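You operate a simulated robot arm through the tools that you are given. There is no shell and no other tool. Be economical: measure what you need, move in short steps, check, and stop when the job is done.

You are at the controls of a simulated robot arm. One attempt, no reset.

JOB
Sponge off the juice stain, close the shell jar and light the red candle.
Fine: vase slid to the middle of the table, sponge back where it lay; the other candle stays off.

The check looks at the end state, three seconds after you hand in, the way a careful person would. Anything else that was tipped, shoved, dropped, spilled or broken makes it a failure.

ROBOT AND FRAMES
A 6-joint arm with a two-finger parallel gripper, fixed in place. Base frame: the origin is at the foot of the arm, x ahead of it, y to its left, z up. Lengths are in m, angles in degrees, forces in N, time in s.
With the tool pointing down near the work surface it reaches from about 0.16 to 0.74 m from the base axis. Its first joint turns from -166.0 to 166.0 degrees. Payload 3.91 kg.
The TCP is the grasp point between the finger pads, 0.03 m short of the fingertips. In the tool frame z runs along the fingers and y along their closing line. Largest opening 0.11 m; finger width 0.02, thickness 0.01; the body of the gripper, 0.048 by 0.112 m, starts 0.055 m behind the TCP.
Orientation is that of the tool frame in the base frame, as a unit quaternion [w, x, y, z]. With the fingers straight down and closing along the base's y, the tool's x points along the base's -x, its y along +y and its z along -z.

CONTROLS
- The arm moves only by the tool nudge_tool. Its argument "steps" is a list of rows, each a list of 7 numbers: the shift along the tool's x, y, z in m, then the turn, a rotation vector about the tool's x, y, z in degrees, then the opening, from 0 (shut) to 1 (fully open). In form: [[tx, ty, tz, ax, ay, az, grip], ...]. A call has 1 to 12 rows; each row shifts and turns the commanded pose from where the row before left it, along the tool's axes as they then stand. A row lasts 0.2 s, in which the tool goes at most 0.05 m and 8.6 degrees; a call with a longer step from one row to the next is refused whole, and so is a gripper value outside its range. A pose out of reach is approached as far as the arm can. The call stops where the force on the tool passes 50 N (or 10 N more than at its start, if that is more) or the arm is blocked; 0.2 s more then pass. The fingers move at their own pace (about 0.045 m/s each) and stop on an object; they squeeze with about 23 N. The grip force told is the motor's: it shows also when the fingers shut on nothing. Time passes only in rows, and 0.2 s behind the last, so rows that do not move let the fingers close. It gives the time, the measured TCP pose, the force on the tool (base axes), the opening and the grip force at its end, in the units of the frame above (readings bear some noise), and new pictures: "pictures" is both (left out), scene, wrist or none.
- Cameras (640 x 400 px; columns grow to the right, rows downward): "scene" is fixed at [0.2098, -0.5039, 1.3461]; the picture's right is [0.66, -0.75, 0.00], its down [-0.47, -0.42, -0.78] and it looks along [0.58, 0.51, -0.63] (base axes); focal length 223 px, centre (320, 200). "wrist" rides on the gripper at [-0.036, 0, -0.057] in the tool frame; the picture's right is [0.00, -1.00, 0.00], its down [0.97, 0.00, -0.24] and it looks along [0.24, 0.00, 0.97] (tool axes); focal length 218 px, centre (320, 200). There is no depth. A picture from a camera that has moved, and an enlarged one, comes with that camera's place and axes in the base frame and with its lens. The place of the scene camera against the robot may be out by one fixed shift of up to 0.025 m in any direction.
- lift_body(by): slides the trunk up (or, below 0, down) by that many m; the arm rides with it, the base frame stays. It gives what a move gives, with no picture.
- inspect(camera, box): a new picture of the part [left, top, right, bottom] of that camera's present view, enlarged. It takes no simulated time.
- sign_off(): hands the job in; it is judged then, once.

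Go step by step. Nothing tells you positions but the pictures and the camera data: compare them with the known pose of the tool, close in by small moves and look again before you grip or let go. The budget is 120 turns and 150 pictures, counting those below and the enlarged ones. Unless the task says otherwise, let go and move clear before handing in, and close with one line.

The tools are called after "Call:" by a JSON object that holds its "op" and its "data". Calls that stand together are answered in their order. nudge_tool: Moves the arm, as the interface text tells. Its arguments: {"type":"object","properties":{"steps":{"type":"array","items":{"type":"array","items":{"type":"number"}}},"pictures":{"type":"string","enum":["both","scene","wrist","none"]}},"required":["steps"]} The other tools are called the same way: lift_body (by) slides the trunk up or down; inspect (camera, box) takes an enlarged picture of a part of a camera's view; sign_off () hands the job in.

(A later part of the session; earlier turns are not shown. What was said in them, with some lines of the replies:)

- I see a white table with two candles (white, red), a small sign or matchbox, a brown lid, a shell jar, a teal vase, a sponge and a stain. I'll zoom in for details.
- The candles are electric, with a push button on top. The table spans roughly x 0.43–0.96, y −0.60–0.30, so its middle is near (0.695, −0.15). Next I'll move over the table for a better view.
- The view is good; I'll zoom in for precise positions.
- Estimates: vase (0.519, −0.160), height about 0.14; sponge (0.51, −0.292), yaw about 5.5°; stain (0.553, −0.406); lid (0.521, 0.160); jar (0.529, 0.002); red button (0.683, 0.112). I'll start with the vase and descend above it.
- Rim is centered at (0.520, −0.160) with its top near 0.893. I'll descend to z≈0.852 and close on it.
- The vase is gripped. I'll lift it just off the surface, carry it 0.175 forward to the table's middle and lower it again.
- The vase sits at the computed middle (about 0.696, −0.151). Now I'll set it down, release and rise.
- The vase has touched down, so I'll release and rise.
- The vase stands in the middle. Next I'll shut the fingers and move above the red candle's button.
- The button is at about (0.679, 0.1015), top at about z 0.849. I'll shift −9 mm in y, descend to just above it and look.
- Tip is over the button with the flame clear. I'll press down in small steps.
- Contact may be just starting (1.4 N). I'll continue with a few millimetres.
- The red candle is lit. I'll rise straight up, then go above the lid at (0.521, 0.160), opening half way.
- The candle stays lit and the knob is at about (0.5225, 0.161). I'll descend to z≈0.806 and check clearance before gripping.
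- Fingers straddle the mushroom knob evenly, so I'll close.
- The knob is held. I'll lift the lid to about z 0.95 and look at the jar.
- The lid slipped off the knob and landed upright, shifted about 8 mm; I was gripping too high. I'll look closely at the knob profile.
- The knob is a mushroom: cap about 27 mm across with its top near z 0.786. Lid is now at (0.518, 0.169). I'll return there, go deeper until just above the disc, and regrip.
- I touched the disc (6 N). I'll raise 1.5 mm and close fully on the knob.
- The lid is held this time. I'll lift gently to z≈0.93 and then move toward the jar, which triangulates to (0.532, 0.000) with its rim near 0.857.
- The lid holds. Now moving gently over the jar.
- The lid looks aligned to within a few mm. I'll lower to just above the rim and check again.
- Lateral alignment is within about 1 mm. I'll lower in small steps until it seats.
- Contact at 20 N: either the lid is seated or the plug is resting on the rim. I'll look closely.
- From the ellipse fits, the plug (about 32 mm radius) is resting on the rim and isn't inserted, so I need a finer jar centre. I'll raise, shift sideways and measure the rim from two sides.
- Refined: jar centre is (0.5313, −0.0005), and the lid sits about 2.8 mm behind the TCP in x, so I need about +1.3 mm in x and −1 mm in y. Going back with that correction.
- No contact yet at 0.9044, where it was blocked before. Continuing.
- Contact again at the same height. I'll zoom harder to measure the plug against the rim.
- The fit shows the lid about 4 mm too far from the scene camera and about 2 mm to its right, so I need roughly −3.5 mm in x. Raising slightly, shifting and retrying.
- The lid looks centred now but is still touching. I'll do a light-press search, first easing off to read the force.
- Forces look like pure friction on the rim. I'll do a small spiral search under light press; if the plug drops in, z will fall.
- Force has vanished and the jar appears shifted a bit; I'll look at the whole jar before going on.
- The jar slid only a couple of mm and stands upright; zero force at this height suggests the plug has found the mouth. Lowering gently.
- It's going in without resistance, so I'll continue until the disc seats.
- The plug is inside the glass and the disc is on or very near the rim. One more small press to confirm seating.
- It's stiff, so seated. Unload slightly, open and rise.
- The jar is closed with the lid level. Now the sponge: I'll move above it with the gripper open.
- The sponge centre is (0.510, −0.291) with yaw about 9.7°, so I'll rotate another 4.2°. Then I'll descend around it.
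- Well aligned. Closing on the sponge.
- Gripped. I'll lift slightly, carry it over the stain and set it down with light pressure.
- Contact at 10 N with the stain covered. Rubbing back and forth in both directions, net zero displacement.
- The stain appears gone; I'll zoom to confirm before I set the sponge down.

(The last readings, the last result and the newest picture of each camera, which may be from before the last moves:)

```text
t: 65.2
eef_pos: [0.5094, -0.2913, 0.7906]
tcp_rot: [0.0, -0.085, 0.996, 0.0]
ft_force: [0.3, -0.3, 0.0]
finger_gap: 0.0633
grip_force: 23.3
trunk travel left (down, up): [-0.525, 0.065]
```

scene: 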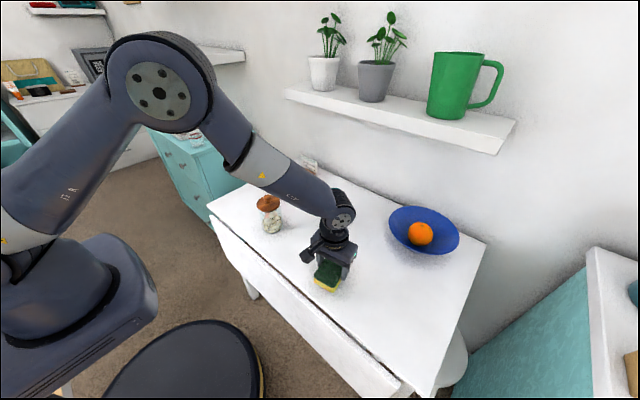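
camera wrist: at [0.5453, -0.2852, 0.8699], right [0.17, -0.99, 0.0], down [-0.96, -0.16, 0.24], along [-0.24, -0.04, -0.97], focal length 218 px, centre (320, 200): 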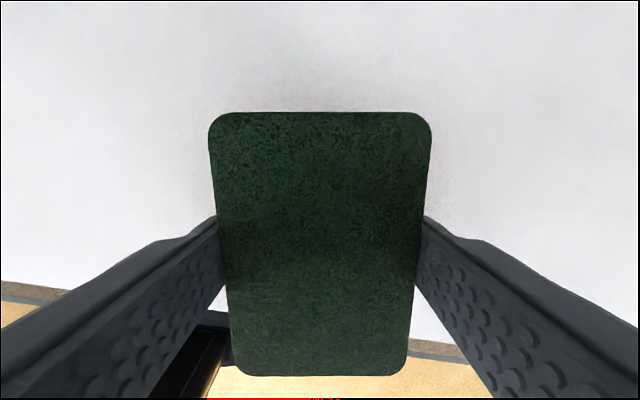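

The stain is fully gone. Lower the last millimetre, release and rise.

Call:
{"op": "nudge_tool", "data": {"steps": [[0, 0, 0.001, 0, 0, 0, 0.45], [0, 0, 0, 0, 0, 0, 0.6], [0, 0, 0, 0, 0, 0, 0.8], [0, 0, 0, 0, 0, 0, 1], [0, 0, 0, 0, 0, 0, 1], [0, 0, 0, 0, 0, 0, 1], [0, 0, -0.03, 0, 0, 0, 1], [0, 0, -0.04, 0, 0, 0, 1], [0, 0, -0.04, 0, 0, 0, 1], [0, 0, -0.04, 0, 0, 0, 1], [0.03, 0, -0.035, 0, 0, 0, 1], [0.03, 0, -0.035, 0, 0, 0, 1]]}}

Call:
{"op": "nudge_tool", "data": {"steps": [[0.045, 0, -0.02, 0, 0, 0, 1], [0.045, 0, -0.02, 0, 0, 0, 1], [0.04, 0, -0.02, 0, 0, 0, 1], [0, 0, 0, 0, 0, 0, 1]]}}

Call:
{"op": "inspect", "data": {"camera": "scene", "box": [200, 140, 500, 328]}}

Call:
{"op": "inspect", "data": {"camera": "scene", "box": [300, 240, 400, 320]}}

```text
t: 67.8
eef_pos: [0.4509, -0.301, 1.009]
tcp_rot: [0.0, -0.084, 0.996, 0.0]
ft_force: [-0.4, 0.0, -0.7]
finger_gap: 0.1102
grip_force: 0.0
trunk travel left (down, up): [-0.525, 0.065]
camera wrist: at [0.4877, -0.295, 1.0672], right [0.17, -0.99, 0.0], down [-0.96, -0.16, 0.24], along [-0.24, -0.04, -0.97], focal length 218 px, centre (320, 200)
```

scene: 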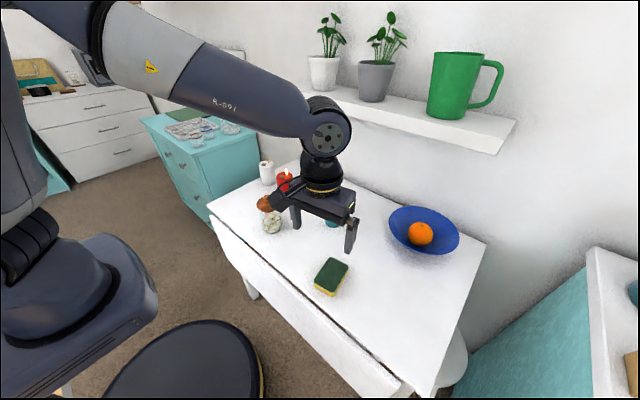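
wrist: 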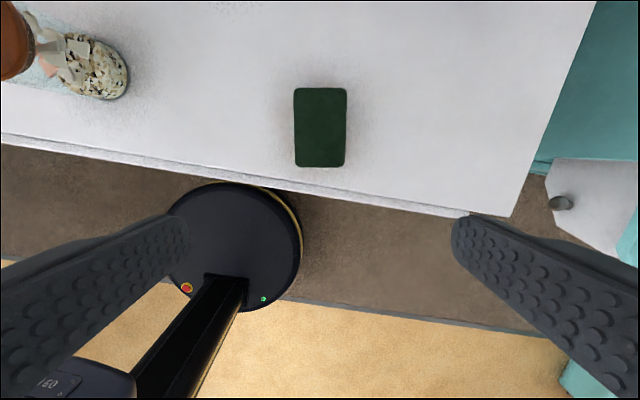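

```text
t: 68.8
eef_pos: [0.3204, -0.3236, 1.067]
tcp_rot: [0.0, -0.085, 0.996, -0.001]
ft_force: [-0.6, -0.1, -0.5]
finger_gap: 0.1101
grip_force: 0.0
trunk travel left (down, up): [-0.525, 0.065]
camera wrist: at [0.3565, -0.3178, 1.1249], right [0.17, -0.99, 0.0], down [-0.96, -0.16, 0.24], along [-0.24, -0.04, -0.97], focal length 218 px, centre (320, 200)
```

scene: 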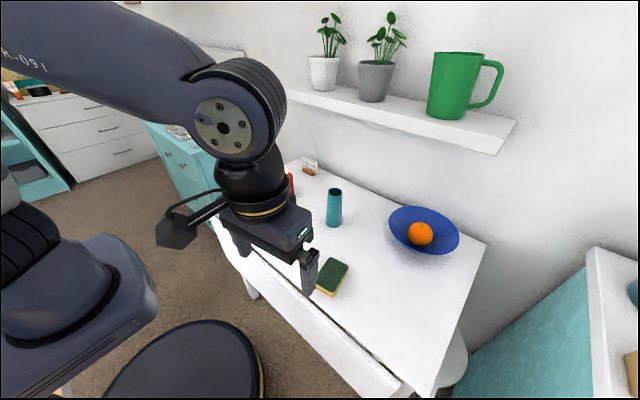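
wrist: 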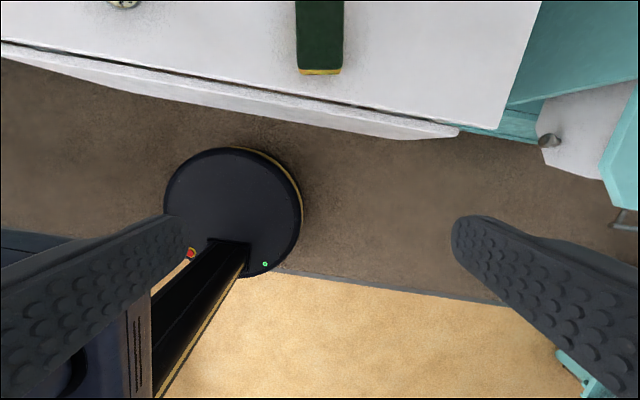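

```text
2.13 times, centred on (350, 234) of scene
camera zoom: at [0.2098, -0.5039, 1.3461], right [0.66, -0.75, 0.0], down [-0.47, -0.42, -0.78], along [0.58, 0.51, -0.63], focal length 474 px, centre (256, 128)
```

zoom: 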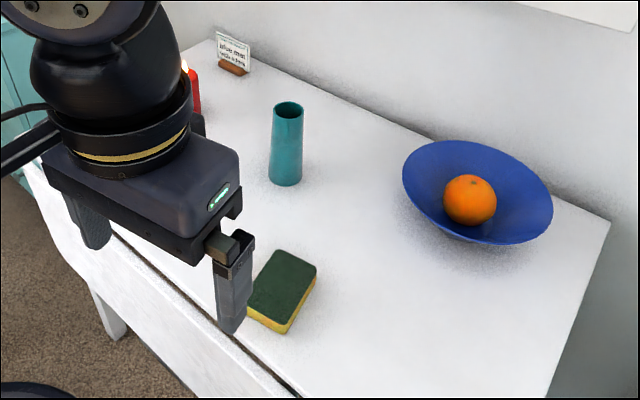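

```text
5.00 times, centred on (350, 280) of scene
camera zoom: at [0.2098, -0.5039, 1.3461], right [0.66, -0.75, 0.0], down [-0.47, -0.42, -0.78], along [0.58, 0.51, -0.63], focal length 1114 px, centre (170, -200)
```

zoom: 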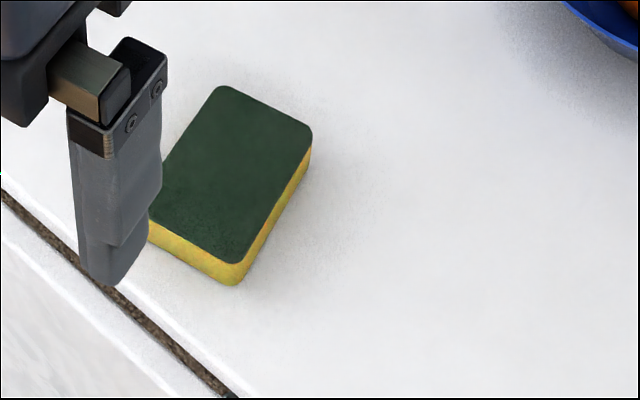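

The sponge is back exactly where it lay, the stain is gone and the vase is centred. One last clear view of the candles and jar.

Call:
{"op": "nudge_tool", "data": {"steps": [[0.03, 0.035, -0.01, 0, 0, 0, 1], [0.03, 0.035, -0.01, 0, 0, 0, 1], [0, 0.045, -0.02, 0, 0, 0, 1], [0, 0.045, -0.02, 0, 0, 0, 1], [0, 0.045, -0.02, 0, 0, 0, 1], [0, 0.045, -0.02, 0, 0, 0, 1], [0, 0, 0, 0, 0, 0, 1]], "pictures": "scene"}}

Call:
{"op": "inspect", "data": {"camera": "scene", "box": [220, 140, 360, 240]}}

```text
t: 70.4
eef_pos: [0.2211, -0.0859, 1.1672]
tcp_rot: [0.0, -0.083, 0.997, 0.0]
ft_force: [-0.3, -0.5, 0.0]
finger_gap: 0.1099
grip_force: 0.1
trunk travel left (down, up): [-0.525, 0.065]
```

scene: 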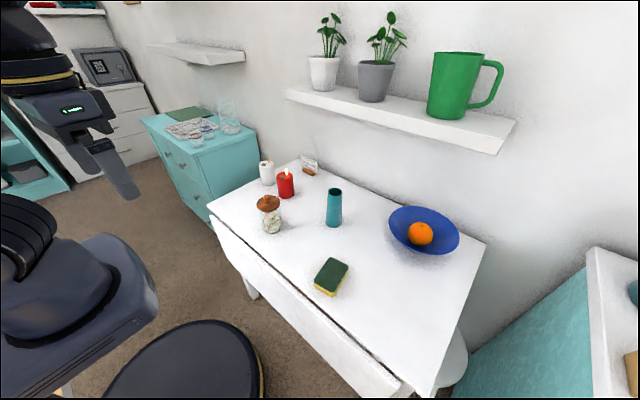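

```text
4.00 times, centred on (290, 190) of scene
camera zoom: at [0.2098, -0.5039, 1.3461], right [0.66, -0.75, 0.0], down [-0.47, -0.42, -0.78], along [0.58, 0.51, -0.63], focal length 891 px, centre (440, 240)
```

zoom: 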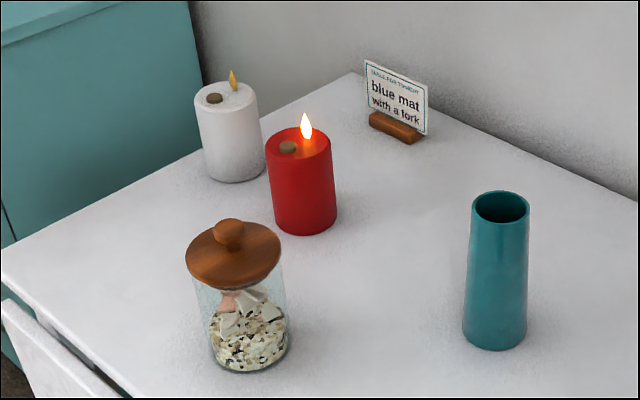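

Everything is in its required state: red candle lit, white one off, jar closed, stain gone, sponge back, vase in the middle. Handing in.

Call:
{"op": "sign_off", "data": {}}

```text
The job is handed in.
```

The stain is wiped off, the shell jar is closed, and the red candle is lit with the white one still off. The vase stands in the middle of the table and the sponge is back where it lay; along the way the lid slipped once and landed upright, and the jar slid about 2 mm while I seated the lid.
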